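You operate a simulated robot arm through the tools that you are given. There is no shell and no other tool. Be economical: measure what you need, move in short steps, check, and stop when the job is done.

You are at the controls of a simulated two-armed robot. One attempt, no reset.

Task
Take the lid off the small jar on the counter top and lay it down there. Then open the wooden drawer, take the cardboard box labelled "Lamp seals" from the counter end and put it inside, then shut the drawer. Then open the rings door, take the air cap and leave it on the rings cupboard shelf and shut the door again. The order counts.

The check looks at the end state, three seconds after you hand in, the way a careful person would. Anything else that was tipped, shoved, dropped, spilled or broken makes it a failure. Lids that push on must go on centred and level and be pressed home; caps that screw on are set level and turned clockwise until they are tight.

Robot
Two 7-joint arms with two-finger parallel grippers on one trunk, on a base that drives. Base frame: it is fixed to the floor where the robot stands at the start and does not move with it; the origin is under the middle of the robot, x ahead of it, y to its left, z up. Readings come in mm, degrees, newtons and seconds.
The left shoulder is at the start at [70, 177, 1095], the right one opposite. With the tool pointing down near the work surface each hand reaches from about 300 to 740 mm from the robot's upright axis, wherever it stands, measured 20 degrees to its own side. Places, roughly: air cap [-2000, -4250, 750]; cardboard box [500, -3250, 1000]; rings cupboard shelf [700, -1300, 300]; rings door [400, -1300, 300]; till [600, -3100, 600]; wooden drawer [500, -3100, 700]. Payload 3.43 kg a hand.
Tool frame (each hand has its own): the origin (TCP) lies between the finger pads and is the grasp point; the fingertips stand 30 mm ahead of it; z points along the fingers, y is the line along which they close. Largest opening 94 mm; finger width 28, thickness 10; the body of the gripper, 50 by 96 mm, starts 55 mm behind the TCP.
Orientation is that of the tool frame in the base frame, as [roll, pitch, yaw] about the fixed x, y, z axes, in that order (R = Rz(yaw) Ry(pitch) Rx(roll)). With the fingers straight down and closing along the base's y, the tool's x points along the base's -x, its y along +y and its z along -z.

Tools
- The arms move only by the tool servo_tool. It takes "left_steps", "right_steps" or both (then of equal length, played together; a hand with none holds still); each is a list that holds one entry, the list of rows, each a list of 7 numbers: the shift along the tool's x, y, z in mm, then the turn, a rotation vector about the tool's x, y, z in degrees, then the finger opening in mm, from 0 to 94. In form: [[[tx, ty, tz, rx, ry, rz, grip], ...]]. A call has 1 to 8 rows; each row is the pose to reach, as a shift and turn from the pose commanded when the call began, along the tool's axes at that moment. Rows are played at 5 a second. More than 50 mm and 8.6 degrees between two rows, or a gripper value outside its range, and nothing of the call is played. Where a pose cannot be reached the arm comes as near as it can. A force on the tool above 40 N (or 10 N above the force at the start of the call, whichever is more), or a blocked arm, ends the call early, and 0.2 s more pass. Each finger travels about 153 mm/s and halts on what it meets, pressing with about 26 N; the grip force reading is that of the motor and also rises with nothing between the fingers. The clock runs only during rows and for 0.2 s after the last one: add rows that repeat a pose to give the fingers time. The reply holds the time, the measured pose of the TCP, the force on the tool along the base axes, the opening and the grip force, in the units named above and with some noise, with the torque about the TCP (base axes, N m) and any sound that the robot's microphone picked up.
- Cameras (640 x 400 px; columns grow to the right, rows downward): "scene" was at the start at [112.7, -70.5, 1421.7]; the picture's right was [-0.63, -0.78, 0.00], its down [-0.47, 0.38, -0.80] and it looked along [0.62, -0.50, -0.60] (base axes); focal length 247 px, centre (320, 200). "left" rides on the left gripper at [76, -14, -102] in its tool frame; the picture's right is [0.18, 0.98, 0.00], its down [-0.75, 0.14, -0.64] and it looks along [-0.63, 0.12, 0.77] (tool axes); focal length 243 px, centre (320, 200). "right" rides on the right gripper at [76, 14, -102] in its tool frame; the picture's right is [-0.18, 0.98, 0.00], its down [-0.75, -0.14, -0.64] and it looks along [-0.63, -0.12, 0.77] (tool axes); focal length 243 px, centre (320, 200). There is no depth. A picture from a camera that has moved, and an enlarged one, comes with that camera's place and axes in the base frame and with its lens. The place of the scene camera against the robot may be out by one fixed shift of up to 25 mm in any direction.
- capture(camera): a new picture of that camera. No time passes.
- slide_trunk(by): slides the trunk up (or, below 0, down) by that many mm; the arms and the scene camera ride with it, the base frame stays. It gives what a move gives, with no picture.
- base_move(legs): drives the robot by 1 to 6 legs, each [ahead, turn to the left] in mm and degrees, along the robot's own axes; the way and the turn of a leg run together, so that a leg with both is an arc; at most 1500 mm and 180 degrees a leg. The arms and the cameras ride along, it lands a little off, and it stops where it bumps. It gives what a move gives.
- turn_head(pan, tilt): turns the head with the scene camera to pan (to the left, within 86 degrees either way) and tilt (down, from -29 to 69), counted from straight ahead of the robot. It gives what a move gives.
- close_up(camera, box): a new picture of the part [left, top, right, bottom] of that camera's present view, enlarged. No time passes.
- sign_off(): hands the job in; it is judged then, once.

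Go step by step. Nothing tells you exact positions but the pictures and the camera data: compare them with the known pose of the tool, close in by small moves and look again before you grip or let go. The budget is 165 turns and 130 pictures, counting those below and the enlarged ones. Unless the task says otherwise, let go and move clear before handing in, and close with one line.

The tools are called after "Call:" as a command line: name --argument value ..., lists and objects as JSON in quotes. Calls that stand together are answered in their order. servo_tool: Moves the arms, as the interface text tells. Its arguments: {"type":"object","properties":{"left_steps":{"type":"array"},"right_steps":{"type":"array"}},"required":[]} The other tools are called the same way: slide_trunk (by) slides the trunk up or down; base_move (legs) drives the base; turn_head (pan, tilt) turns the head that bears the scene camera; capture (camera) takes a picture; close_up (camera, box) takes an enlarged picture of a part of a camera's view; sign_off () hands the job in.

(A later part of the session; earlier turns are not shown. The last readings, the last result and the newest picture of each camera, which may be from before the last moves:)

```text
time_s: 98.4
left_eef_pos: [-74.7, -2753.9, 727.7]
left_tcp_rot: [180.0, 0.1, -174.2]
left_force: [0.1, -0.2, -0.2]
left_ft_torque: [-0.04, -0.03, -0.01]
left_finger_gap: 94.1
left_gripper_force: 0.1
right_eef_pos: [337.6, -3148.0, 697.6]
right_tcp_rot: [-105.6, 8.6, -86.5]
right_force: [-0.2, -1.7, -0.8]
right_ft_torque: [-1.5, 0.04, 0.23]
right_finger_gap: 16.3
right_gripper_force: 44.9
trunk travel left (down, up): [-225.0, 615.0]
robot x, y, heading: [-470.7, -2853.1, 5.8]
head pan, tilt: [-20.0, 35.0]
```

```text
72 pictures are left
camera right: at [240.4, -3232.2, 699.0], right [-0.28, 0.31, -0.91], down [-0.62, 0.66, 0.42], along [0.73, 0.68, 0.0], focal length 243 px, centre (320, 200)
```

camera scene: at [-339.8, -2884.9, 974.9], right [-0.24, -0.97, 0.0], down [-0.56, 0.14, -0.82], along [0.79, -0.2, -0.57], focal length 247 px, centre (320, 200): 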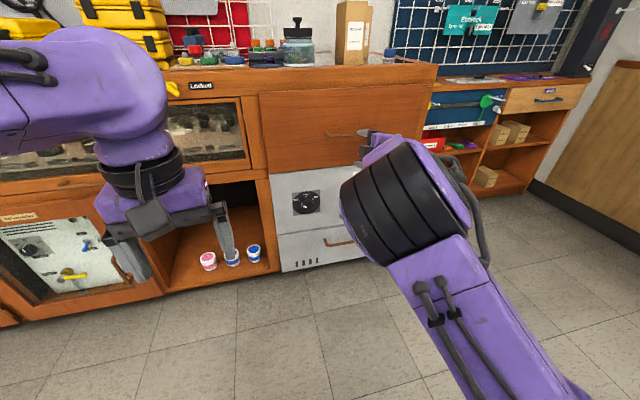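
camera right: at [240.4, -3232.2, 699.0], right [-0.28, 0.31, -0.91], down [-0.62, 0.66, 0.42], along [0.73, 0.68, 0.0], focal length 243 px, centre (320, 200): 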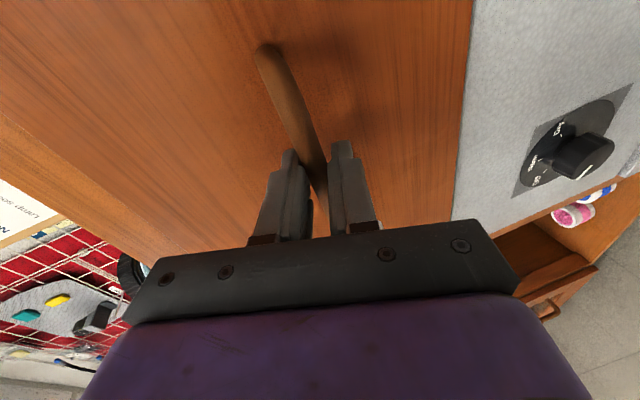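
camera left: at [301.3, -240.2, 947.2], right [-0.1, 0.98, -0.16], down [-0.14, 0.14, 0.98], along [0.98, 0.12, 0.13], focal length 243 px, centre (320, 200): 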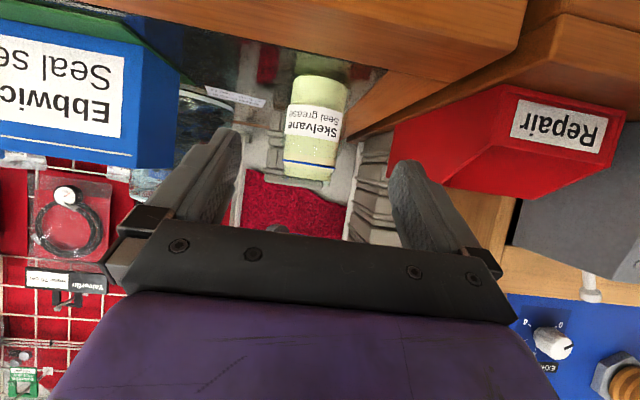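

The bar is gripped. I'll open the drawer by driving the base back in steps.

Call:
base_move --legs '[[-120, 0]]'

Call:
capture --camera "scene"

```text
time_s: 99.7
left_eef_pos: [-191.5, -2765.2, 726.8]
left_tcp_rot: [-179.9, 0.0, -174.0]
left_force: [0.4, -0.8, 0.1]
left_ft_torque: [0.0, -0.02, -0.01]
left_finger_gap: 93.9
left_gripper_force: 0.1
right_eef_pos: [224.9, -3147.6, 698.1]
right_tcp_rot: [-105.6, 8.1, -85.2]
right_force: [0.4, 1.2, 1.0]
right_ft_torque: [-1.64, -0.03, 0.06]
right_finger_gap: 15.7
right_gripper_force: 45.1
trunk travel left (down, up): [-225.0, 615.0]
robot x, y, heading: [-587.4, -2866.8, 6.3]
head pan, tilt: [-20.0, 35.0]
stopped in leg 1: the force on the tool passed its limit at 42 N (the readings are from after the stop); the commanded pose is now the measured one
```

```text
71 pictures are left
camera scene: at [-455.0, -2895.7, 974.9], right [-0.24, -0.97, 0.0], down [-0.56, 0.14, -0.82], along [0.8, -0.19, -0.57], focal length 247 px, centre (320, 200)
```

scene: 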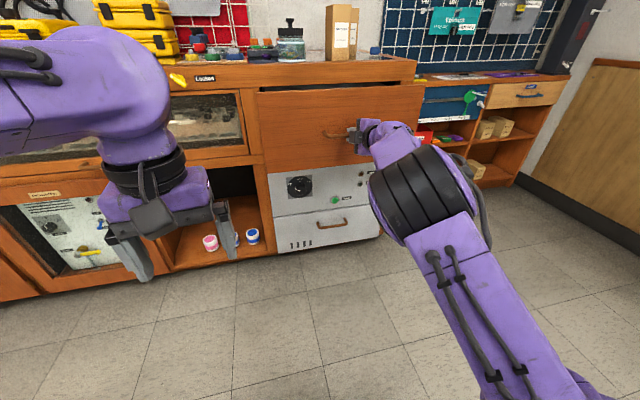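

Opened about 113 mm before side load built up. I'll continue with another short pull.

Call:
base_move --legs '[[-100, 0]]'

Call:
capture --camera "scene"

```text
time_s: 100.9
left_eef_pos: [-287.0, -2774.4, 727.0]
left_tcp_rot: [-179.8, 0.1, -174.0]
left_force: [-0.3, -0.6, 0.8]
left_ft_torque: [0.02, -0.04, -0.02]
left_finger_gap: 94.1
left_gripper_force: 0.1
right_eef_pos: [130.4, -3148.5, 696.8]
right_tcp_rot: [-105.6, 7.8, -83.9]
right_force: [0.7, 0.3, 2.7]
right_ft_torque: [-1.62, -0.06, 0.09]
right_finger_gap: 15.6
right_gripper_force: 45.0
trunk travel left (down, up): [-225.0, 615.0]
robot x, y, heading: [-680.2, -2876.5, 6.5]
head pan, tilt: [-20.0, 35.0]
stopped in leg 1: the force on the tool passed its limit at 42 N (the readings are from after the stop); the commanded pose is now the measured one
```

```text
70 pictures are left
camera scene: at [-550.3, -2905.3, 974.9], right [-0.23, -0.97, 0.0], down [-0.56, 0.13, -0.82], along [0.8, -0.19, -0.57], focal length 247 px, centre (320, 200)
```

scene: 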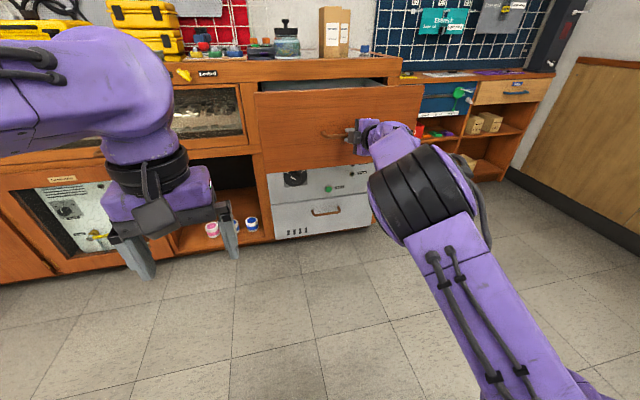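

Call:
base_move --legs '[[-70, 0]]'

Call:
servo_tool --right_steps '[[[0, 0, 0, 0, 0, 0, 25], [0, 0, 0, 0, 0, 0, 50], [0, 0, 0, 0, 0, 0, 60], [0, 0, -20, 0, 0, 0, 60], [0, 0, -50, 0, 0, 0, 60], [0, 0, -90, 0, 0, 0, 60], [0, 0, -90, 0, 0, 0, 60]]]'

Call:
capture --camera "scene"

```text
time_s: 102.4
left_eef_pos: [-355.0, -2783.5, 725.8]
left_tcp_rot: [-180.0, 0.0, -174.0]
left_force: [-0.1, -0.5, 0.0]
left_ft_torque: [-0.03, -0.03, -0.01]
left_finger_gap: 94.1
left_gripper_force: 0.0
right_eef_pos: [64.0, -3149.0, 697.4]
right_tcp_rot: [-105.6, 7.4, -82.8]
right_force: [-0.7, 1.6, -0.6]
right_ft_torque: [-1.58, 0.02, 0.17]
right_finger_gap: 15.3
right_gripper_force: 45.3
trunk travel left (down, up): [-225.0, 615.0]
robot x, y, heading: [-751.7, -2885.4, 7.0]
head pan, tilt: [-20.0, 35.0]
stopped in leg 1: the force on the tool passed its limit at 41 N (the readings are from after the stop); the commanded pose is now the measured one
```

```text
time_s: 104.0
left_eef_pos: [-354.0, -2783.4, 727.0]
left_tcp_rot: [-179.9, -0.1, -174.1]
left_force: [0.2, -0.3, 0.5]
left_ft_torque: [0.03, 0.02, 0.01]
left_finger_gap: 94.1
left_gripper_force: 0.1
right_eef_pos: [-24.6, -3164.2, 719.2]
right_tcp_rot: [-105.6, 7.7, -82.8]
right_force: [-0.1, 0.1, -0.3]
right_ft_torque: [0.0, 0.01, 0.02]
right_finger_gap: 60.0
right_gripper_force: 0.1
trunk travel left (down, up): [-225.0, 615.0]
robot x, y, heading: [-747.4, -2883.7, 7.4]
head pan, tilt: [-20.0, 35.0]
```

```text
69 pictures are left
camera scene: at [-618.0, -2912.9, 974.8], right [-0.22, -0.97, 0.0], down [-0.56, 0.13, -0.82], along [0.8, -0.18, -0.57], focal length 247 px, centre (320, 200)
```

scene: 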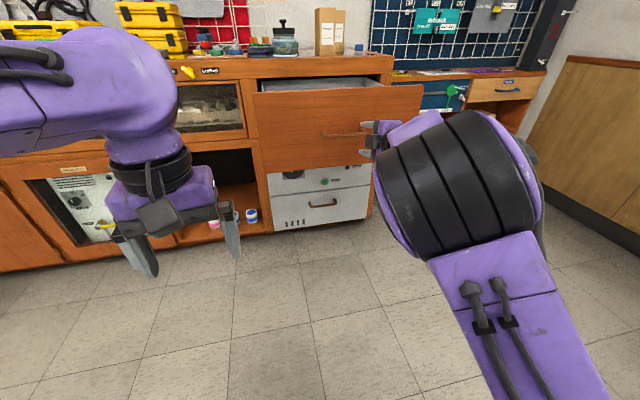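

The drawer is open about 270 mm. I'll raise the trunk, return the hand to pointing down, and look into the drawer.

Call:
slide_trunk --by 450

Call:
servo_tool --right_steps '[[[0, 0, -8, -4.9, 4.9, 4.9, 75], [0, 0, -16, -9.8, 9.8, 9.8, 75], [0, 0, -24, -14.7, 14.7, 14.7, 75], [0, 0, -32, -19.6, 19.6, 19.6, 75], [0, 0, -40, -24.5, 24.5, 24.5, 75], [0, 0, -48, -29.4, 29.4, 29.4, 75], [0, 0, -56, -34.3, 34.3, 34.3, 75], [0, 0, -56, -34.3, 34.3, 34.3, 75]]]'

Call:
capture --camera "scene"

```text
refused: 450 is not a number from -400 to 400
```

```text
time_s: 105.8
left_eef_pos: [-353.2, -2784.9, 726.1]
left_tcp_rot: [-180.0, 0.0, -174.0]
left_force: [-0.3, 0.0, 0.1]
left_ft_torque: [-0.01, -0.01, -0.01]
left_finger_gap: 93.9
left_gripper_force: 0.0
right_eef_pos: [-76.4, -3172.8, 735.6]
right_tcp_rot: [-151.5, 13.4, -131.3]
right_force: [0.4, -0.2, 0.3]
right_ft_torque: [-0.04, 0.02, -0.01]
right_finger_gap: 75.1
right_gripper_force: 0.0
trunk travel left (down, up): [-225.0, 615.0]
robot x, y, heading: [-749.4, -2883.5, 7.0]
head pan, tilt: [-20.0, 35.0]
```

```text
68 pictures are left
camera scene: at [-618.0, -2912.9, 974.9], right [-0.22, -0.97, 0.0], down [-0.56, 0.13, -0.82], along [0.8, -0.18, -0.57], focal length 247 px, centre (320, 200)
```

scene: 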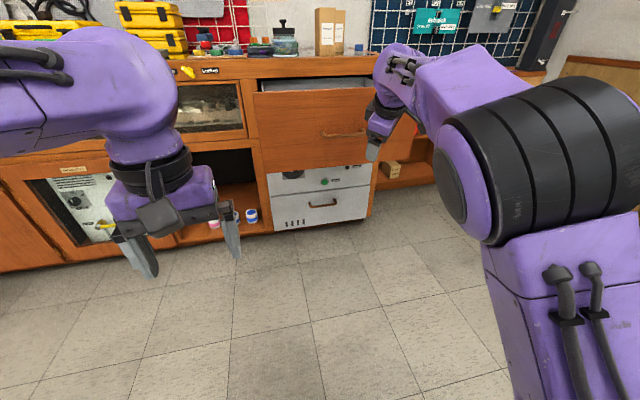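

I'll finish straightening the hand, raise the trunk, then look into the drawer from higher up.

Call:
slide_trunk --by 400

Call:
servo_tool --right_steps '[[[0, 0, 0, -3, 3.5, 6.3, 75], [0, 0, 0, -6, 6.9, 12.6, 75], [0, 0, 0, -9, 10.4, 18.9, 75], [0, 0, 0, -12, 13.9, 25.2, 75], [0, 0, 0, -15, 17.4, 31.5, 75], [0, 0, 0, -18, 20.8, 37.8, 75], [0, 0, 0, -21, 24.3, 44.1, 75], [0, 0, 0, -21, 24.3, 44.1, 75]]]'

Call:
slide_trunk --by 60

Call:
base_move --legs '[[0, -15.8], [400, 0], [0, 8.8]]'

Call:
turn_head --pan -20 --tilt 40

Call:
capture --camera "scene"

```text
time_s: 109.6
left_eef_pos: [-354.0, -2784.7, 1125.1]
left_tcp_rot: [180.0, 0.0, -174.1]
left_force: [1.4, -0.5, -0.5]
left_ft_torque: [-0.02, 0.03, 0.0]
left_finger_gap: 94.0
left_gripper_force: 0.0
right_eef_pos: [-75.8, -3173.3, 1134.5]
right_tcp_rot: [-151.5, 13.5, -131.3]
right_force: [-0.6, 0.5, -0.4]
right_ft_torque: [0.02, -0.01, -0.01]
right_finger_gap: 75.0
right_gripper_force: 0.0
trunk travel left (down, up): [-625.0, 215.0]
robot x, y, heading: [-743.3, -2885.7, 7.0]
head pan, tilt: [-20.0, 35.0]
```

```text
time_s: 111.4
left_eef_pos: [-353.9, -2783.2, 1127.1]
left_tcp_rot: [180.0, 0.0, -174.1]
left_force: [0.6, 0.1, 0.5]
left_ft_torque: [0.0, -0.03, 0.01]
left_finger_gap: 94.1
left_gripper_force: 0.1
right_eef_pos: [-90.7, -3175.2, 1134.5]
right_tcp_rot: [-180.0, 0.1, -180.0]
right_force: [0.7, 0.3, -0.3]
right_ft_torque: [-0.01, 0.0, -0.01]
right_finger_gap: 74.9
right_gripper_force: 0.0
right hand out of reach, approached as far as the arm can: row 7, 8
trunk travel left (down, up): [-625.0, 215.0]
robot x, y, heading: [-749.3, -2884.6, 7.2]
head pan, tilt: [-20.0, 35.0]
```

```text
time_s: 112.4
left_eef_pos: [-353.7, -2784.5, 1186.4]
left_tcp_rot: [-180.0, 0.0, -174.1]
left_force: [0.4, 0.0, -0.2]
left_ft_torque: [0.0, 0.01, 0.0]
left_finger_gap: 94.2
left_gripper_force: 0.1
right_eef_pos: [-89.5, -3175.7, 1194.6]
right_tcp_rot: [-180.0, 0.2, -179.9]
right_force: [-0.1, 0.1, 0.2]
right_ft_torque: [0.03, 0.01, 0.01]
right_finger_gap: 74.9
right_gripper_force: 0.0
trunk travel left (down, up): [-685.0, 155.0]
robot x, y, heading: [-747.6, -2881.1, 7.2]
head pan, tilt: [-20.0, 35.0]
```

```text
time_s: 116.4
left_eef_pos: [38.6, -2898.3, 1186.3]
left_tcp_rot: [-180.0, -0.1, 178.5]
left_force: [-1.1, 0.0, -0.1]
left_ft_torque: [0.0, -0.01, 0.02]
left_finger_gap: 94.2
left_gripper_force: 0.1
right_eef_pos: [249.0, -3321.8, 1193.4]
right_tcp_rot: [179.8, 0.2, 172.5]
right_force: [-0.2, 0.2, 0.7]
right_ft_torque: [0.03, 0.0, 0.04]
right_finger_gap: 75.2
right_gripper_force: 0.1
trunk travel left (down, up): [-685.0, 155.0]
robot x, y, heading: [-367.6, -2946.6, -0.5]
head pan, tilt: [-20.0, 35.0]
```

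```text
time_s: 117.1
left_eef_pos: [39.1, -2897.5, 1186.8]
left_tcp_rot: [-179.9, -0.1, 178.4]
left_force: [-0.1, -0.5, 0.5]
left_ft_torque: [-0.01, -0.02, 0.01]
left_finger_gap: 93.9
left_gripper_force: 0.0
right_eef_pos: [248.8, -3321.2, 1194.0]
right_tcp_rot: [179.9, 0.2, 172.4]
right_force: [-0.4, 0.2, 0.1]
right_ft_torque: [-0.06, -0.02, -0.01]
right_finger_gap: 75.1
right_gripper_force: 0.1
trunk travel left (down, up): [-685.0, 155.0]
robot x, y, heading: [-366.0, -2950.3, -0.3]
head pan, tilt: [-20.0, 40.0]
```

```text
67 pictures are left
camera scene: at [-240.2, -2990.0, 1427.4], right [-0.35, -0.94, 0.0], down [-0.6, 0.22, -0.77], along [0.72, -0.27, -0.64], focal length 247 px, centre (320, 200)
```

scene: 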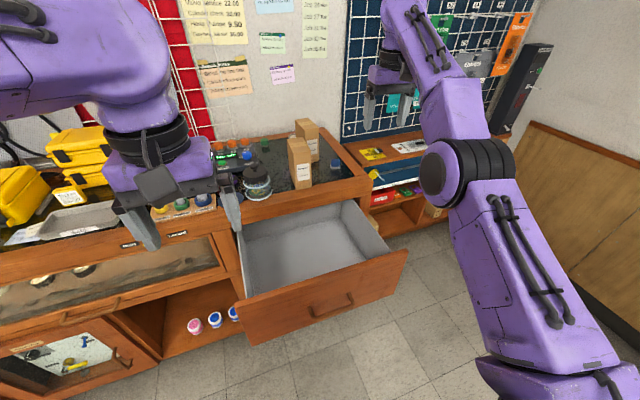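

The drawer is empty and roomy. I'll zoom in to judge its depth and the box.

Call:
close_up --camera "scene" --box '[220, 110, 420, 350]'

Call:
close_up --camera "scene" --box '[270, 110, 350, 200]'

```text
1.67 times, centred on (320, 230) of scene
camera zoom: at [-240.2, -2990.0, 1427.4], right [-0.35, -0.94, 0.0], down [-0.6, 0.22, -0.77], along [0.72, -0.27, -0.64], focal length 412 px, centre (320, 150)
```

zoom: 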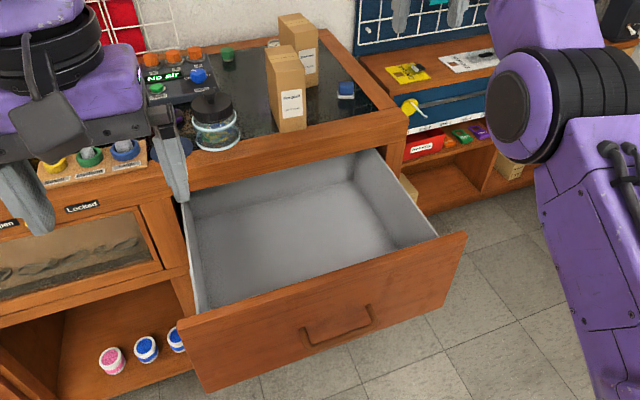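

```text
4.44 times, centred on (310, 155) of scene
camera zoom: at [-240.2, -2990.0, 1427.4], right [-0.35, -0.94, 0.0], down [-0.6, 0.22, -0.77], along [0.72, -0.27, -0.64], focal length 1098 px, centre (364, 400)
```

zoom: 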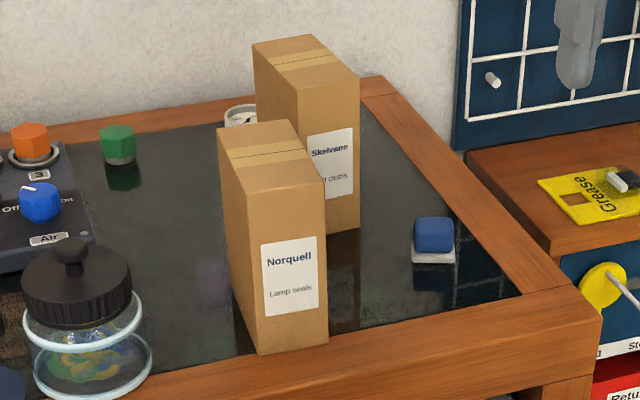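

Confirmed: front box is "Norquell Lamp seals", the rear one is something else. I need the drawer's inner depth, so one more zoom there.

Call:
close_up --camera "scene" --box '[225, 190, 415, 310]'

```text
3.33 times, centred on (320, 250) of scene
camera zoom: at [-240.2, -2990.0, 1427.4], right [-0.35, -0.94, 0.0], down [-0.6, 0.22, -0.77], along [0.72, -0.27, -0.64], focal length 824 px, centre (320, 33)
```

zoom: 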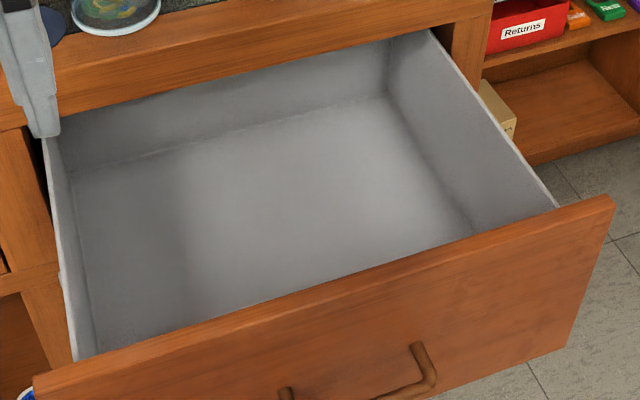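

Geometry gives drawer floor z ≈ 655, walls 178 mm high, opening x ≈ 130–380, so the 152 mm box fits upright. I'll drive forward to reach the box.

Call:
base_move --legs '[[225, 0]]'

Call:
capture --camera "right"

Call:
capture --camera "scene"

```text
time_s: 118.8
left_eef_pos: [265.8, -2900.1, 1188.1]
left_tcp_rot: [179.9, 0.1, 178.4]
left_force: [0.0, 0.2, 0.8]
left_ft_torque: [0.01, -0.02, -0.01]
left_finger_gap: 94.1
left_gripper_force: 0.0
right_eef_pos: [475.3, -3322.9, 1195.0]
right_tcp_rot: [179.9, 0.2, 172.4]
right_force: [-0.4, -0.6, -0.1]
right_ft_torque: [-0.02, 0.01, 0.0]
right_finger_gap: 75.1
right_gripper_force: 0.1
trunk travel left (down, up): [-685.0, 155.0]
robot x, y, heading: [-140.5, -2949.2, -0.6]
head pan, tilt: [-20.0, 40.0]
```

```text
63 pictures are left
camera right: at [400.8, -3299.9, 1296.5], right [0.31, 0.95, 0.0], down [0.73, -0.24, 0.64], along [0.61, -0.2, -0.76], focal length 243 px, centre (320, 200)
```

right: 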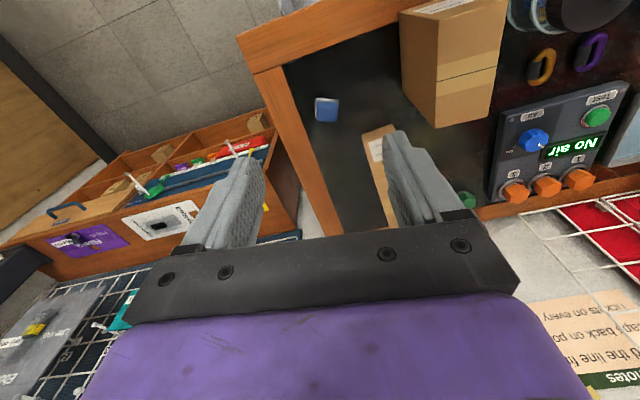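

```text
62 pictures are left
camera scene: at [-14.7, -2992.8, 1427.4], right [-0.35, -0.94, 0.0], down [-0.6, 0.23, -0.77], along [0.72, -0.27, -0.64], focal length 247 px, centre (320, 200)
```

scene: 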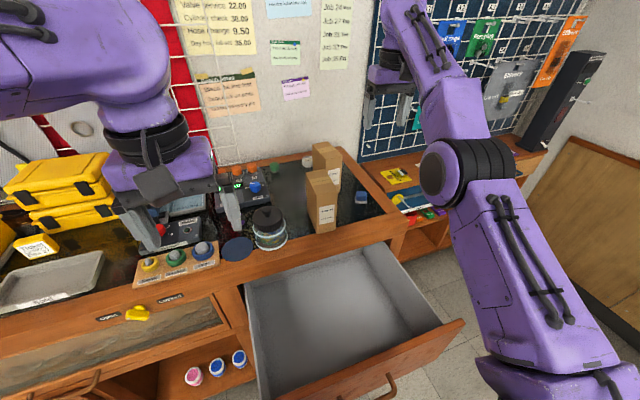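

From the hand camera the box top is about 110×62 mm, centred near [511, -3172], top z ≈ 1019. I'll move above it.

Call:
servo_tool --right_steps '[[[-4, 38, 10, 0, 0, -2, 94], [-8, 76, 20, 0, 0, -4, 94], [-12, 114, 40, 0, 0, -6, 94], [-16, 152, 60, 0, 0, -7.6, 94], [-16, 152, 80, 0, 0, -7.6, 94], [-16, 152, 80, 0, 0, -7.6, 94]]]'

Call:
capture --camera "right"

```text
time_s: 120.2
left_eef_pos: [265.4, -2901.1, 1186.6]
left_tcp_rot: [-180.0, 0.0, 178.3]
left_force: [0.5, 0.4, -0.1]
left_ft_torque: [0.03, 0.01, 0.01]
left_finger_gap: 94.0
left_gripper_force: 0.1
right_eef_pos: [519.5, -3175.8, 1119.0]
right_tcp_rot: [-180.0, 0.1, -180.0]
right_force: [-0.1, -0.2, 0.0]
right_ft_torque: [0.01, 0.01, 0.0]
right_finger_gap: 94.1
right_gripper_force: 0.1
right hand out of reach, approached as far as the arm can: row 5, 6
trunk travel left (down, up): [-685.0, 155.0]
robot x, y, heading: [-138.3, -2946.8, -0.5]
head pan, tilt: [-20.0, 40.0]
```

```text
61 pictures are left
camera right: at [443.5, -3161.0, 1220.6], right [0.18, 0.98, 0.0], down [0.75, -0.14, 0.64], along [0.63, -0.12, -0.77], focal length 243 px, centre (320, 200)
```

right: 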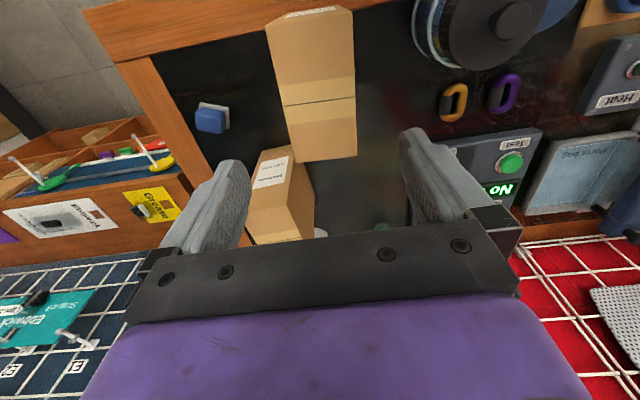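

Two-view estimate: box top centre [503, -3175], top z ≈ 1030, turned about 5°. I'll align and come down to just above it.

Call:
servo_tool --right_steps '[[[8, 0, 0, 0, 0, 3, 94], [16.5, 1, 5, 0, 0, 5.5, 94], [16.5, 1, 30, 0, 0, 5.5, 94], [16.5, 1, 50, 0, 0, 5.5, 94], [16.5, 1, 50, 0, 0, 5.5, 94]]]'

Call:
capture --camera "right"

Call:
close_up --camera "scene" --box '[240, 110, 440, 250]'

```text
time_s: 121.4
left_eef_pos: [264.2, -2899.9, 1185.8]
left_tcp_rot: [-179.9, -0.1, 178.4]
left_force: [0.5, 0.6, 0.0]
left_ft_torque: [0.0, 0.03, 0.0]
left_finger_gap: 93.9
left_gripper_force: 0.1
right_eef_pos: [533.0, -3173.0, 1076.1]
right_tcp_rot: [180.0, 0.2, 174.6]
right_force: [-0.2, 0.3, 0.1]
right_ft_torque: [-0.02, 0.01, 0.01]
right_finger_gap: 93.9
right_gripper_force: 0.1
right hand out of reach, approached as far as the arm can: row 1, 2, 3, 4, 5
trunk travel left (down, up): [-685.0, 155.0]
robot x, y, heading: [-138.7, -2946.5, -0.6]
head pan, tilt: [-20.0, 40.0]
```

```text
60 pictures are left
camera right: at [458.0, -3152.4, 1178.0], right [0.28, 0.96, 0.0], down [0.73, -0.21, 0.64], along [0.62, -0.18, -0.77], focal length 243 px, centre (320, 200)
```

right: 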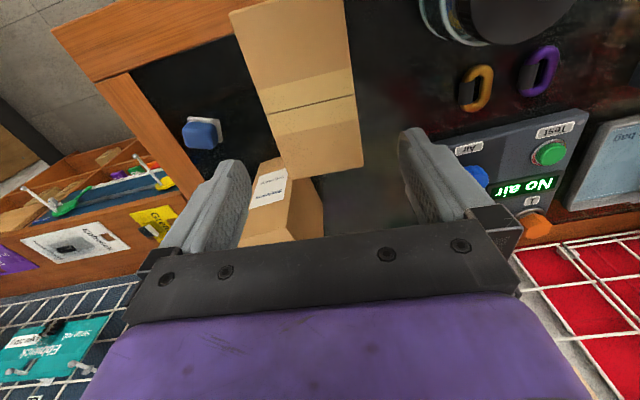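

```text
2.86 times, centred on (340, 180) of scene
camera zoom: at [-14.5, -2992.5, 1427.4], right [-0.35, -0.94, 0.0], down [-0.6, 0.22, -0.77], along [0.72, -0.27, -0.64], focal length 706 px, centre (263, 257)
```

zoom: 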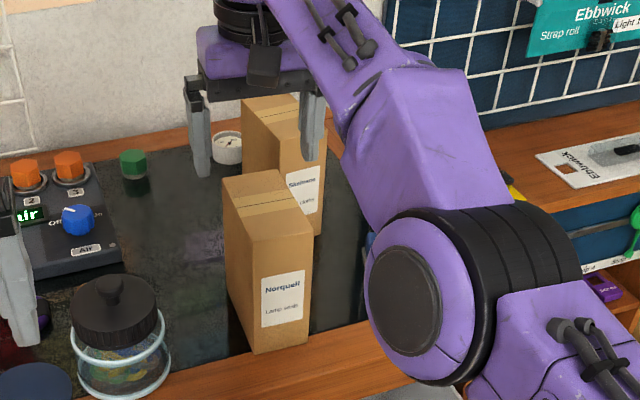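

The arm won't fold in further in this posture, but it can hold still while base and trunk do the positioning. I'll back the base 30 mm and lower the trunk so the fingers straddle the box.

Call:
base_move --legs '[[-30, 0]]'

Call:
capture --camera "right"

```text
time_s: 122.2
left_eef_pos: [240.2, -2900.2, 1184.8]
left_tcp_rot: [179.9, -0.2, 178.4]
left_force: [0.6, -0.1, 0.0]
left_ft_torque: [0.0, 0.02, 0.0]
left_finger_gap: 94.1
left_gripper_force: 0.1
right_eef_pos: [508.1, -3173.7, 1073.7]
right_tcp_rot: [179.8, -0.1, 174.7]
right_force: [0.1, 0.2, -0.9]
right_ft_torque: [-0.01, 0.02, -0.02]
right_finger_gap: 94.0
right_gripper_force: 0.1
trunk travel left (down, up): [-685.0, 155.0]
robot x, y, heading: [-169.6, -2948.8, -0.6]
head pan, tilt: [-20.0, 40.0]
```

```text
58 pictures are left
camera right: at [433.1, -3152.3, 1174.8], right [0.27, 0.96, 0.0], down [0.74, -0.21, 0.64], along [0.62, -0.18, -0.77], focal length 243 px, centre (320, 200)
```

right: 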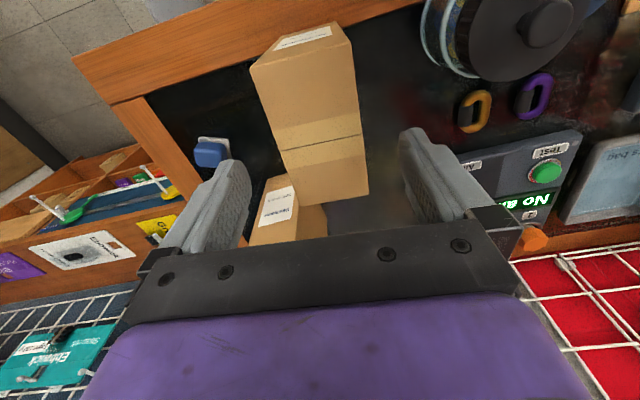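

The fingers straddle the box evenly. Lowering the trunk 62 mm and closing.

Call:
slide_trunk --by -62

Call:
servo_tool --right_steps '[[[0, 0, 0, 0, 0, 0, 80], [0, 0, 0, 0, 0, 0, 68], [0, 0, 0, 0, 0, 0, 50], [0, 0, 0, 0, 0, 0, 45], [0, 0, 0, 0, 0, 0, 45]]]'

Call:
capture --camera "right"

```text
time_s: 123.2
left_eef_pos: [236.9, -2899.8, 1125.2]
left_tcp_rot: [180.0, 0.0, 178.4]
left_force: [-0.6, -0.7, 0.2]
left_ft_torque: [0.02, 0.05, -0.02]
left_finger_gap: 94.0
left_gripper_force: 0.1
right_eef_pos: [505.2, -3173.8, 1013.3]
right_tcp_rot: [179.9, 0.1, 174.6]
right_force: [-0.4, 0.0, -0.4]
right_ft_torque: [0.01, 0.01, 0.0]
right_finger_gap: 94.1
right_gripper_force: 0.0
trunk travel left (down, up): [-623.0, 217.0]
robot x, y, heading: [-169.9, -2945.5, -0.5]
head pan, tilt: [-20.0, 40.0]
```

```text
time_s: 124.4
left_eef_pos: [235.9, -2901.5, 1124.3]
left_tcp_rot: [179.9, -0.1, 178.4]
left_force: [-0.7, -0.9, -0.8]
left_ft_torque: [-0.04, -0.01, -0.03]
left_finger_gap: 94.1
left_gripper_force: 0.1
right_eef_pos: [503.4, -3173.4, 1013.2]
right_tcp_rot: [179.9, 0.2, 174.8]
right_force: [0.1, -0.7, 0.2]
right_ft_torque: [-0.01, 0.0, 0.03]
right_finger_gap: 64.7
right_gripper_force: 26.4
trunk travel left (down, up): [-623.0, 217.0]
robot x, y, heading: [-166.3, -2947.8, -0.5]
head pan, tilt: [-20.0, 40.0]
```

```text
57 pictures are left
camera right: at [429.0, -3152.2, 1115.3], right [0.27, 0.96, 0.0], down [0.74, -0.21, 0.64], along [0.62, -0.18, -0.77], focal length 243 px, centre (320, 200)
```

right: 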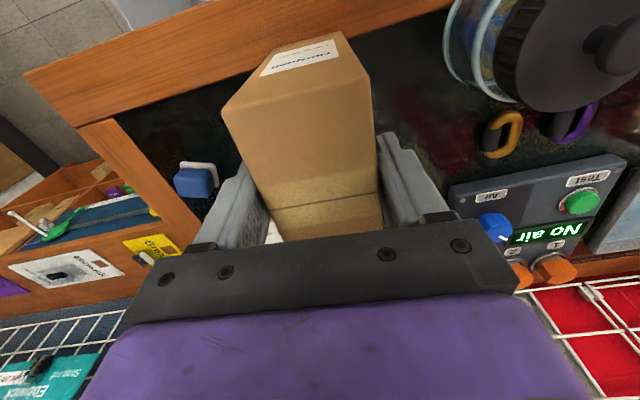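

Gripped firmly at 65 mm. I'll lift with the trunk and check the grip.

Call:
slide_trunk --by 100

Call:
capture --camera "scene"

```text
time_s: 125.8
left_eef_pos: [236.3, -2902.0, 1223.0]
left_tcp_rot: [-180.0, -0.1, 178.4]
left_force: [0.0, 0.3, 1.5]
left_ft_torque: [0.0, 0.01, 0.03]
left_finger_gap: 94.2
left_gripper_force: 0.1
right_eef_pos: [504.8, -3172.4, 1113.1]
right_tcp_rot: [179.9, 0.0, 174.7]
right_force: [0.1, -0.8, -2.1]
right_ft_torque: [-0.02, 0.01, 0.03]
right_finger_gap: 64.9
right_gripper_force: 26.6
trunk travel left (down, up): [-723.0, 117.0]
robot x, y, heading: [-166.4, -2946.8, -0.4]
head pan, tilt: [-20.0, 40.0]
```

```text
56 pictures are left
camera scene: at [-42.9, -2992.7, 1465.2], right [-0.35, -0.94, 0.0], down [-0.6, 0.22, -0.77], along [0.72, -0.27, -0.64], focal length 247 px, centre (320, 200)
```

scene: 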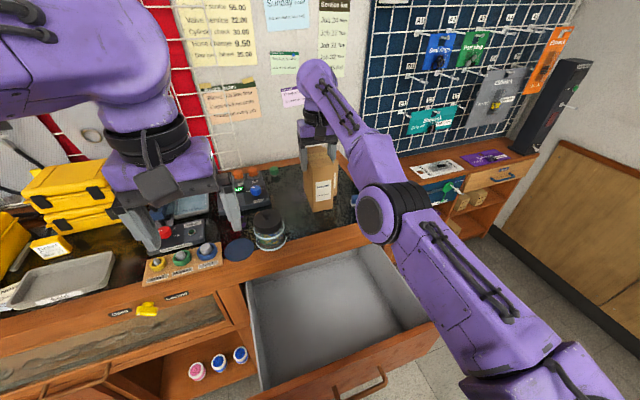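

The box is lifted cleanly. I'll drive back 265 mm to carry it over the open drawer.

Call:
base_move --legs '[[-265, 0]]'

Call:
capture --camera "scene"

Call:
capture --camera "right"

```text
time_s: 127.7
left_eef_pos: [-31.6, -2898.5, 1224.0]
left_tcp_rot: [179.9, -0.2, 178.5]
left_force: [-0.5, 0.3, 0.5]
left_ft_torque: [0.0, -0.02, 0.0]
left_finger_gap: 93.9
left_gripper_force: 0.0
right_eef_pos: [236.8, -3170.3, 1111.7]
right_tcp_rot: [179.8, 0.0, 174.6]
right_force: [0.6, 0.0, -2.1]
right_ft_torque: [0.01, 0.01, -0.01]
right_finger_gap: 64.5
right_gripper_force: 25.6
trunk travel left (down, up): [-723.0, 117.0]
robot x, y, heading: [-437.1, -2943.5, -0.5]
head pan, tilt: [-20.0, 40.0]
```

```text
55 pictures are left
camera scene: at [-310.1, -2990.6, 1465.1], right [-0.35, -0.94, 0.0], down [-0.6, 0.22, -0.77], along [0.72, -0.27, -0.64], focal length 247 px, centre (320, 200)
```

scene: 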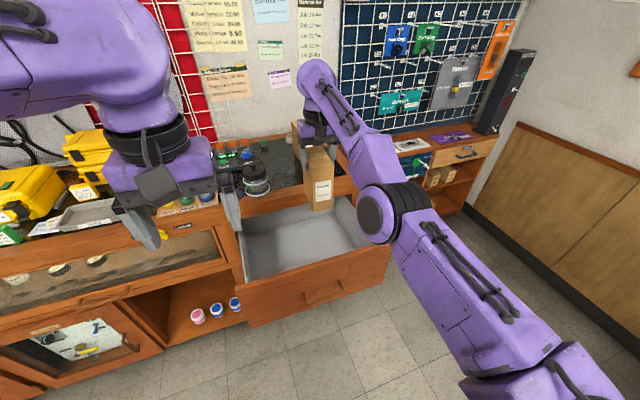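

```text
54 pictures are left
camera right: at [162.4, -3149.5, 1214.4], right [0.27, 0.96, 0.0], down [0.74, -0.21, 0.64], along [0.62, -0.17, -0.77], focal length 243 px, centre (320, 200)
```

right: 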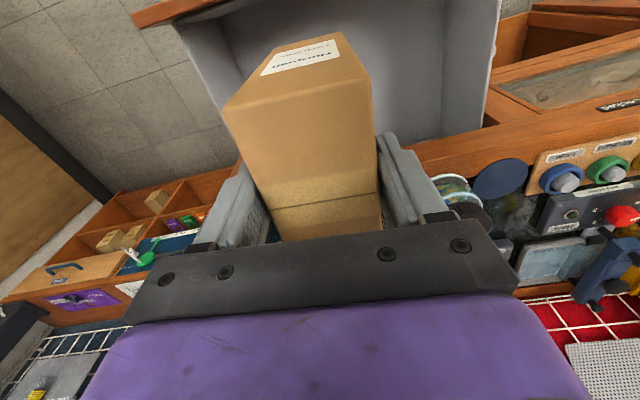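

The box is over the drawer with clearance on all sides. I'll lower the trunk in stages.

Call:
slide_trunk --by -270

Call:
capture --camera "right"

Call:
capture --camera "scene"

```text
time_s: 130.4
left_eef_pos: [-33.1, -2897.9, 954.0]
left_tcp_rot: [-179.9, -0.1, 178.6]
left_force: [-0.9, -0.5, -0.2]
left_ft_torque: [0.01, -0.01, -0.01]
left_finger_gap: 93.9
left_gripper_force: 0.1
right_eef_pos: [234.7, -3169.7, 843.9]
right_tcp_rot: [179.9, 0.1, 174.7]
right_force: [-0.2, -0.3, -2.3]
right_ft_torque: [0.01, 0.01, 0.02]
right_finger_gap: 64.4
right_gripper_force: 25.6
trunk travel left (down, up): [-453.0, 387.0]
robot x, y, heading: [-438.6, -2947.3, -0.4]
head pan, tilt: [-20.0, 40.0]
```

```text
53 pictures are left
camera right: at [161.0, -3149.5, 945.1], right [0.27, 0.96, 0.0], down [0.74, -0.21, 0.64], along [0.62, -0.17, -0.77], focal length 243 px, centre (320, 200)
```

right: 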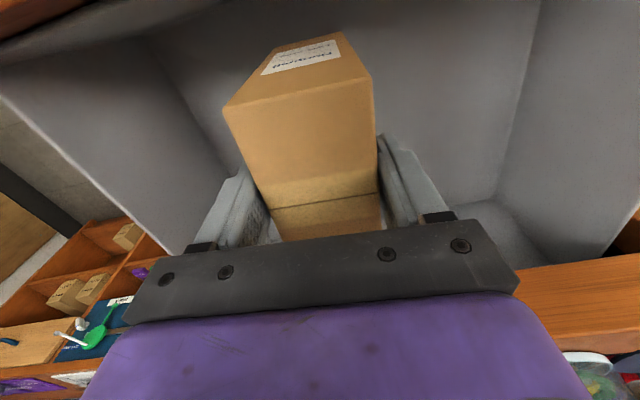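

```text
52 pictures are left
camera scene: at [-311.6, -2990.4, 1195.3], right [-0.35, -0.94, 0.0], down [-0.6, 0.22, -0.77], along [0.72, -0.27, -0.64], focal length 247 px, centre (320, 200)
```

scene: 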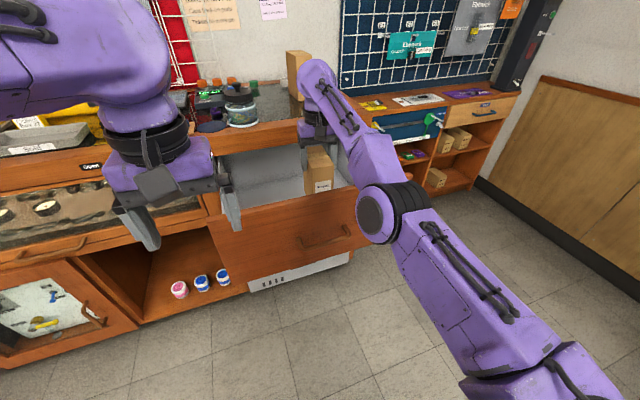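

Call:
slide_trunk --by -30

Call:
slide_trunk --by -8

```text
time_s: 131.2
left_eef_pos: [-33.3, -2897.9, 923.6]
left_tcp_rot: [-180.0, 0.0, 178.5]
left_force: [-0.1, 0.1, 0.7]
left_ft_torque: [0.01, 0.0, 0.0]
left_finger_gap: 94.0
left_gripper_force: 0.1
right_eef_pos: [235.0, -3169.9, 812.3]
right_tcp_rot: [-180.0, 0.1, 174.8]
right_force: [0.6, 1.9, -3.0]
right_ft_torque: [0.0, -0.01, 0.01]
right_finger_gap: 64.3
right_gripper_force: 26.3
trunk travel left (down, up): [-423.0, 417.0]
robot x, y, heading: [-433.5, -2946.7, -0.3]
head pan, tilt: [-20.0, 40.0]
```

```text
time_s: 131.7
left_eef_pos: [-32.5, -2897.5, 916.6]
left_tcp_rot: [-179.9, 0.0, 178.6]
left_force: [-0.5, 0.3, 0.2]
left_ft_torque: [0.01, 0.0, 0.0]
left_finger_gap: 94.1
left_gripper_force: 0.1
right_eef_pos: [236.1, -3170.1, 804.6]
right_tcp_rot: [179.9, 0.0, 174.6]
right_force: [-0.4, 0.0, -2.0]
right_ft_torque: [-0.02, 0.03, 0.01]
right_finger_gap: 64.3
right_gripper_force: 26.1
trunk travel left (down, up): [-415.0, 425.0]
robot x, y, heading: [-439.3, -2943.0, -0.5]
head pan, tilt: [-20.0, 40.0]
```

Call:
slide_trunk --by -6

Call:
slide_trunk --by -5

Call:
close_up --camera "right" --box '[180, 0, 560, 240]'

```text
time_s: 132.3
left_eef_pos: [-32.3, -2897.8, 910.9]
left_tcp_rot: [-180.0, -0.2, 178.6]
left_force: [0.7, -1.0, 0.3]
left_ft_torque: [0.0, 0.01, 0.02]
left_finger_gap: 94.2
left_gripper_force: 0.0
right_eef_pos: [235.7, -3169.8, 799.4]
right_tcp_rot: [179.9, 0.1, 174.7]
right_force: [-0.3, 0.0, -2.1]
right_ft_torque: [0.0, -0.03, -0.02]
right_finger_gap: 64.4
right_gripper_force: 25.9
trunk travel left (down, up): [-409.0, 431.0]
robot x, y, heading: [-439.1, -2946.5, -0.5]
head pan, tilt: [-20.0, 40.0]
```

```text
time_s: 132.8
left_eef_pos: [-32.0, -2897.6, 905.6]
left_tcp_rot: [-179.9, -0.1, 178.5]
left_force: [0.2, -0.3, 0.7]
left_ft_torque: [-0.02, 0.03, 0.03]
left_finger_gap: 94.0
left_gripper_force: 0.2
right_eef_pos: [236.3, -3170.2, 794.7]
right_tcp_rot: [180.0, 0.1, 174.7]
right_force: [-0.5, 0.0, -2.1]
right_ft_torque: [0.01, 0.01, 0.0]
right_finger_gap: 64.7
right_gripper_force: 26.0
trunk travel left (down, up): [-404.0, 436.0]
robot x, y, heading: [-436.7, -2939.8, -0.4]
head pan, tilt: [-20.0, 40.0]
```

```text
1.67 times, centred on (370, 120) of right
camera zoom: at [161.0, -3149.4, 896.1], right [0.27, 0.96, 0.0], down [0.74, -0.21, 0.64], along [0.62, -0.17, -0.77], focal length 404 px, centre (237, 333)
```

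zoom: 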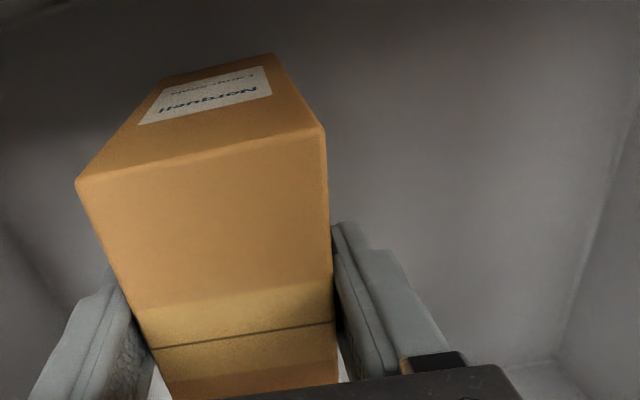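

Call:
slide_trunk --by -6

Call:
slide_trunk --by -6

```text
time_s: 133.4
left_eef_pos: [-33.1, -2896.2, 897.7]
left_tcp_rot: [180.0, 0.0, 178.4]
left_force: [0.1, 0.0, -0.4]
left_ft_torque: [0.01, 0.01, 0.01]
left_finger_gap: 94.2
left_gripper_force: 0.1
right_eef_pos: [236.0, -3170.2, 788.3]
right_tcp_rot: [179.9, 0.2, 174.7]
right_force: [-0.3, -0.4, -2.2]
right_ft_torque: [0.03, 0.0, -0.03]
right_finger_gap: 64.4
right_gripper_force: 25.7
trunk travel left (down, up): [-398.0, 442.0]
robot x, y, heading: [-438.1, -2945.4, -0.6]
head pan, tilt: [-20.0, 40.0]
```

```text
time_s: 133.9
left_eef_pos: [-32.2, -2898.3, 893.8]
left_tcp_rot: [-180.0, 0.1, 178.4]
left_force: [-0.3, 0.9, 0.1]
left_ft_torque: [0.02, -0.01, -0.02]
left_finger_gap: 94.0
left_gripper_force: 0.0
right_eef_pos: [237.4, -3170.8, 782.5]
right_tcp_rot: [179.9, 0.1, 174.8]
right_force: [0.1, -0.2, -2.3]
right_ft_torque: [0.02, 0.04, -0.01]
right_finger_gap: 64.4
right_gripper_force: 25.8
trunk travel left (down, up): [-392.0, 448.0]
robot x, y, heading: [-439.0, -2945.0, -0.6]
head pan, tilt: [-20.0, 40.0]
```

Still hanging free (-2.2 N). I'll check clearances from the scene camera.

Call:
close_up --camera "scene" --box '[200, 60, 420, 260]'

Call:
close_up --camera "right" --box '[0, 0, 640, 260]'

```text
2.00 times, centred on (310, 160) of scene
camera zoom: at [-311.7, -2990.4, 1134.3], right [-0.35, -0.94, 0.0], down [-0.6, 0.22, -0.77], along [0.72, -0.27, -0.64], focal length 494 px, centre (340, 280)
```

zoom: 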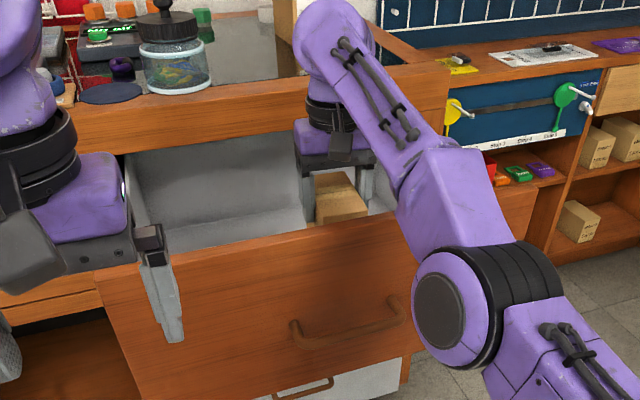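

```text
1.00 times, centred on (320, 130) of right (not enlarged: the box is as wide or as high as the picture)
camera zoom: at [161.0, -3149.4, 884.1], right [0.27, 0.96, 0.0], down [0.74, -0.21, 0.64], along [0.62, -0.17, -0.77], focal length 243 px, centre (320, 270)
```

zoom: 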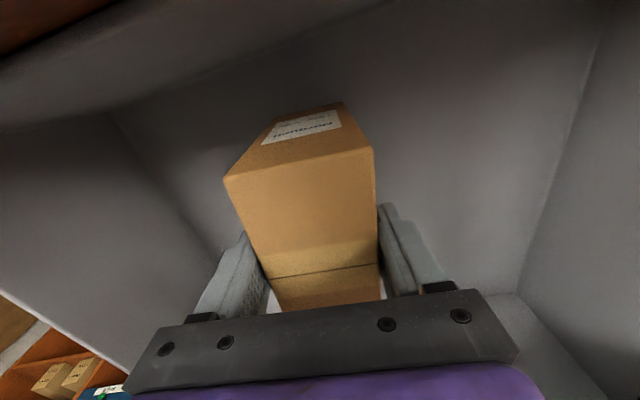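

Call:
slide_trunk --by -6

Call:
slide_trunk --by -6

Call:
slide_trunk --by -5

```text
time_s: 134.5
left_eef_pos: [-31.8, -2898.3, 887.0]
left_tcp_rot: [180.0, 0.0, 178.4]
left_force: [-0.9, -0.8, -0.9]
left_ft_torque: [-0.02, 0.02, 0.01]
left_finger_gap: 94.2
left_gripper_force: 0.0
right_eef_pos: [234.9, -3169.2, 777.3]
right_tcp_rot: [179.9, 0.0, 174.7]
right_force: [-0.5, -0.3, -2.5]
right_ft_torque: [-0.01, -0.01, -0.02]
right_finger_gap: 64.3
right_gripper_force: 26.2
trunk travel left (down, up): [-386.0, 454.0]
robot x, y, heading: [-437.4, -2945.6, -0.3]
head pan, tilt: [-20.0, 40.0]
```

```text
time_s: 135.0
left_eef_pos: [-32.5, -2898.4, 882.0]
left_tcp_rot: [-180.0, 0.0, 178.5]
left_force: [-0.7, -0.5, 0.3]
left_ft_torque: [-0.02, 0.0, 0.0]
left_finger_gap: 94.2
left_gripper_force: 0.1
right_eef_pos: [235.7, -3172.0, 770.3]
right_tcp_rot: [179.9, 0.1, 174.7]
right_force: [-0.1, 0.5, -2.6]
right_ft_torque: [0.01, -0.01, -0.01]
right_finger_gap: 64.0
right_gripper_force: 25.8
trunk travel left (down, up): [-380.0, 460.0]
robot x, y, heading: [-437.8, -2949.3, -0.3]
head pan, tilt: [-20.0, 40.0]
```

```text
time_s: 135.6
left_eef_pos: [-30.3, -2896.8, 875.6]
left_tcp_rot: [-179.9, 0.0, 178.5]
left_force: [-0.5, -0.4, 0.3]
left_ft_torque: [-0.01, 0.0, 0.02]
left_finger_gap: 94.0
left_gripper_force: 0.1
right_eef_pos: [236.6, -3169.3, 764.2]
right_tcp_rot: [179.9, 0.1, 174.7]
right_force: [0.3, -0.2, -2.8]
right_ft_torque: [0.0, 0.01, 0.0]
right_finger_gap: 64.0
right_gripper_force: 26.1
trunk travel left (down, up): [-375.0, 465.0]
robot x, y, heading: [-440.6, -2945.8, -0.5]
head pan, tilt: [-20.0, 40.0]
```

Before going lower I want to check the right forearm's clearance over the drawer front, using the left hand's camera.

Call:
capture --camera "left"

Call:
close_up --camera "scene" --box '[300, 80, 460, 260]'

```text
48 pictures are left
camera left: at [-108.2, -2909.3, 978.7], right [-0.16, 0.99, 0.0], down [0.76, 0.12, 0.64], along [0.63, 0.1, -0.77], focal length 243 px, centre (320, 200)
```

left: 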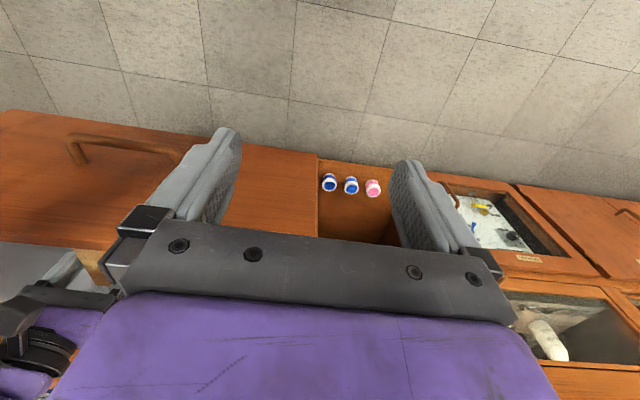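

```text
2.22 times, centred on (380, 170) of scene
camera zoom: at [-311.7, -2990.4, 1117.3], right [-0.35, -0.94, 0.0], down [-0.6, 0.22, -0.77], along [0.72, -0.27, -0.64], focal length 549 px, centre (187, 267)
```

zoom: 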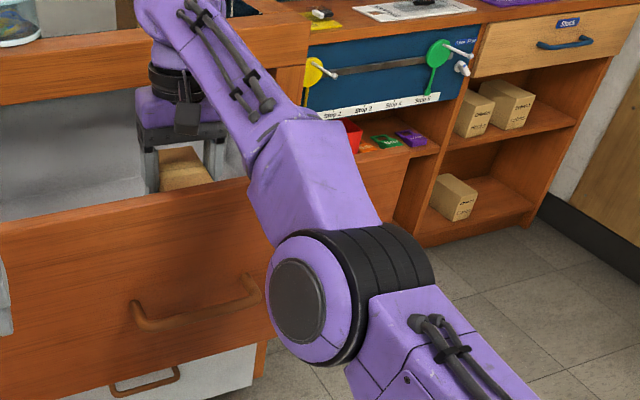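

The drawer floor should be about 15–20 mm lower; I'll continue in small steps watching the force.

Call:
slide_trunk --by -5

Call:
slide_trunk --by -5

Call:
slide_trunk --by -5

```text
time_s: 136.1
left_eef_pos: [-33.8, -2897.3, 871.6]
left_tcp_rot: [-180.0, -0.1, 178.6]
left_force: [-0.5, -0.2, -0.6]
left_ft_torque: [0.04, 0.03, -0.02]
left_finger_gap: 93.9
left_gripper_force: 0.0
right_eef_pos: [236.1, -3170.0, 760.7]
right_tcp_rot: [179.9, 0.0, 174.7]
right_force: [-0.3, -0.3, -1.6]
right_ft_torque: [0.01, 0.03, -0.01]
right_finger_gap: 64.2
right_gripper_force: 26.4
trunk travel left (down, up): [-370.0, 470.0]
robot x, y, heading: [-437.4, -2942.8, -0.2]
head pan, tilt: [-20.0, 40.0]
```

```text
time_s: 136.7
left_eef_pos: [-33.2, -2897.7, 865.4]
left_tcp_rot: [-179.9, -0.1, 178.5]
left_force: [-0.7, -0.4, 0.2]
left_ft_torque: [-0.01, -0.02, 0.02]
left_finger_gap: 93.9
left_gripper_force: 0.0
right_eef_pos: [235.6, -3169.8, 755.5]
right_tcp_rot: [179.9, 0.1, 174.7]
right_force: [1.4, -0.1, -2.1]
right_ft_torque: [0.02, 0.03, 0.01]
right_finger_gap: 64.2
right_gripper_force: 25.6
trunk travel left (down, up): [-365.0, 475.0]
robot x, y, heading: [-435.9, -2946.5, -0.1]
head pan, tilt: [-20.0, 40.0]
```

```text
time_s: 137.2
left_eef_pos: [-32.3, -2897.3, 860.2]
left_tcp_rot: [-180.0, -0.1, 178.5]
left_force: [0.2, 0.5, 0.1]
left_ft_torque: [0.02, -0.03, 0.0]
left_finger_gap: 94.4
left_gripper_force: 0.1
right_eef_pos: [234.7, -3168.5, 749.4]
right_tcp_rot: [180.0, 0.1, 174.7]
right_force: [0.1, -0.5, -2.3]
right_ft_torque: [0.0, 0.0, -0.01]
right_finger_gap: 64.5
right_gripper_force: 26.0
trunk travel left (down, up): [-360.0, 480.0]
robot x, y, heading: [-436.4, -2946.9, -0.4]
head pan, tilt: [-20.0, 40.0]
```

No contact anywhere yet, and the pose tracks the trunk exactly. Continuing.

Call:
slide_trunk --by -5

Call:
slide_trunk --by -5

Call:
close_up --camera "right" --box '[0, 0, 640, 260]'

```text
time_s: 137.7
left_eef_pos: [-31.4, -2897.8, 855.8]
left_tcp_rot: [180.0, 0.0, 178.4]
left_force: [-0.3, -0.7, -0.3]
left_ft_torque: [0.0, -0.04, -0.01]
left_finger_gap: 94.0
left_gripper_force: 0.1
right_eef_pos: [237.1, -3171.0, 744.9]
right_tcp_rot: [179.8, 0.1, 174.8]
right_force: [0.1, -0.5, -2.7]
right_ft_torque: [0.01, 0.01, 0.01]
right_finger_gap: 64.3
right_gripper_force: 25.7
trunk travel left (down, up): [-355.0, 485.0]
robot x, y, heading: [-438.1, -2943.4, -0.4]
head pan, tilt: [-20.0, 40.0]
```

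```text
time_s: 138.3
left_eef_pos: [-33.4, -2897.5, 851.1]
left_tcp_rot: [-180.0, 0.1, 178.5]
left_force: [1.1, -0.2, -0.5]
left_ft_torque: [0.04, -0.03, -0.01]
left_finger_gap: 94.1
left_gripper_force: 0.0
right_eef_pos: [236.2, -3170.1, 739.9]
right_tcp_rot: [179.9, 0.1, 174.7]
right_force: [1.3, -1.3, -1.0]
right_ft_torque: [0.04, -0.17, 0.02]
right_finger_gap: 64.3
right_gripper_force: 26.4
trunk travel left (down, up): [-350.0, 490.0]
robot x, y, heading: [-437.8, -2943.2, -0.4]
head pan, tilt: [-20.0, 40.0]
```

```text
1.00 times, centred on (320, 130) of right (not enlarged: the box is as wide or as high as the picture)
camera zoom: at [160.9, -3149.4, 842.4], right [0.27, 0.96, 0.0], down [0.74, -0.21, 0.64], along [0.62, -0.17, -0.77], focal length 243 px, centre (320, 270)
```

zoom: 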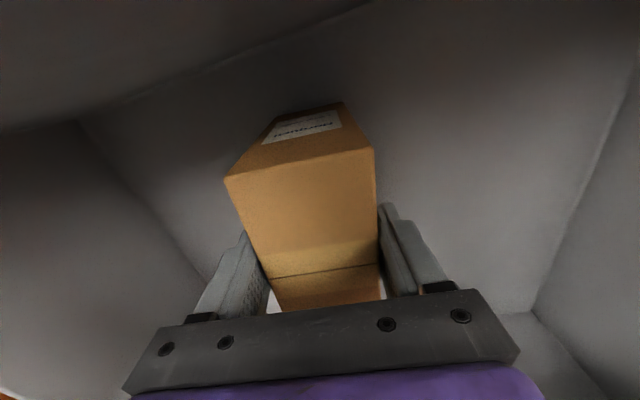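

Call:
slide_trunk --by -2

```text
time_s: 138.8
left_eef_pos: [-33.8, -2898.0, 849.5]
left_tcp_rot: [179.9, 0.0, 178.5]
left_force: [-0.2, -0.1, -0.5]
left_ft_torque: [-0.01, -0.01, -0.01]
left_finger_gap: 93.6
left_gripper_force: 0.0
right_eef_pos: [234.4, -3170.7, 740.6]
right_tcp_rot: [179.8, 0.3, 174.7]
right_force: [0.8, -1.5, 11.3]
right_ft_torque: [0.09, 0.45, 0.08]
right_finger_gap: 64.2
right_gripper_force: 25.8
trunk travel left (down, up): [-348.0, 492.0]
robot x, y, heading: [-436.3, -2942.1, -0.3]
head pan, tilt: [-20.0, 40.0]
```

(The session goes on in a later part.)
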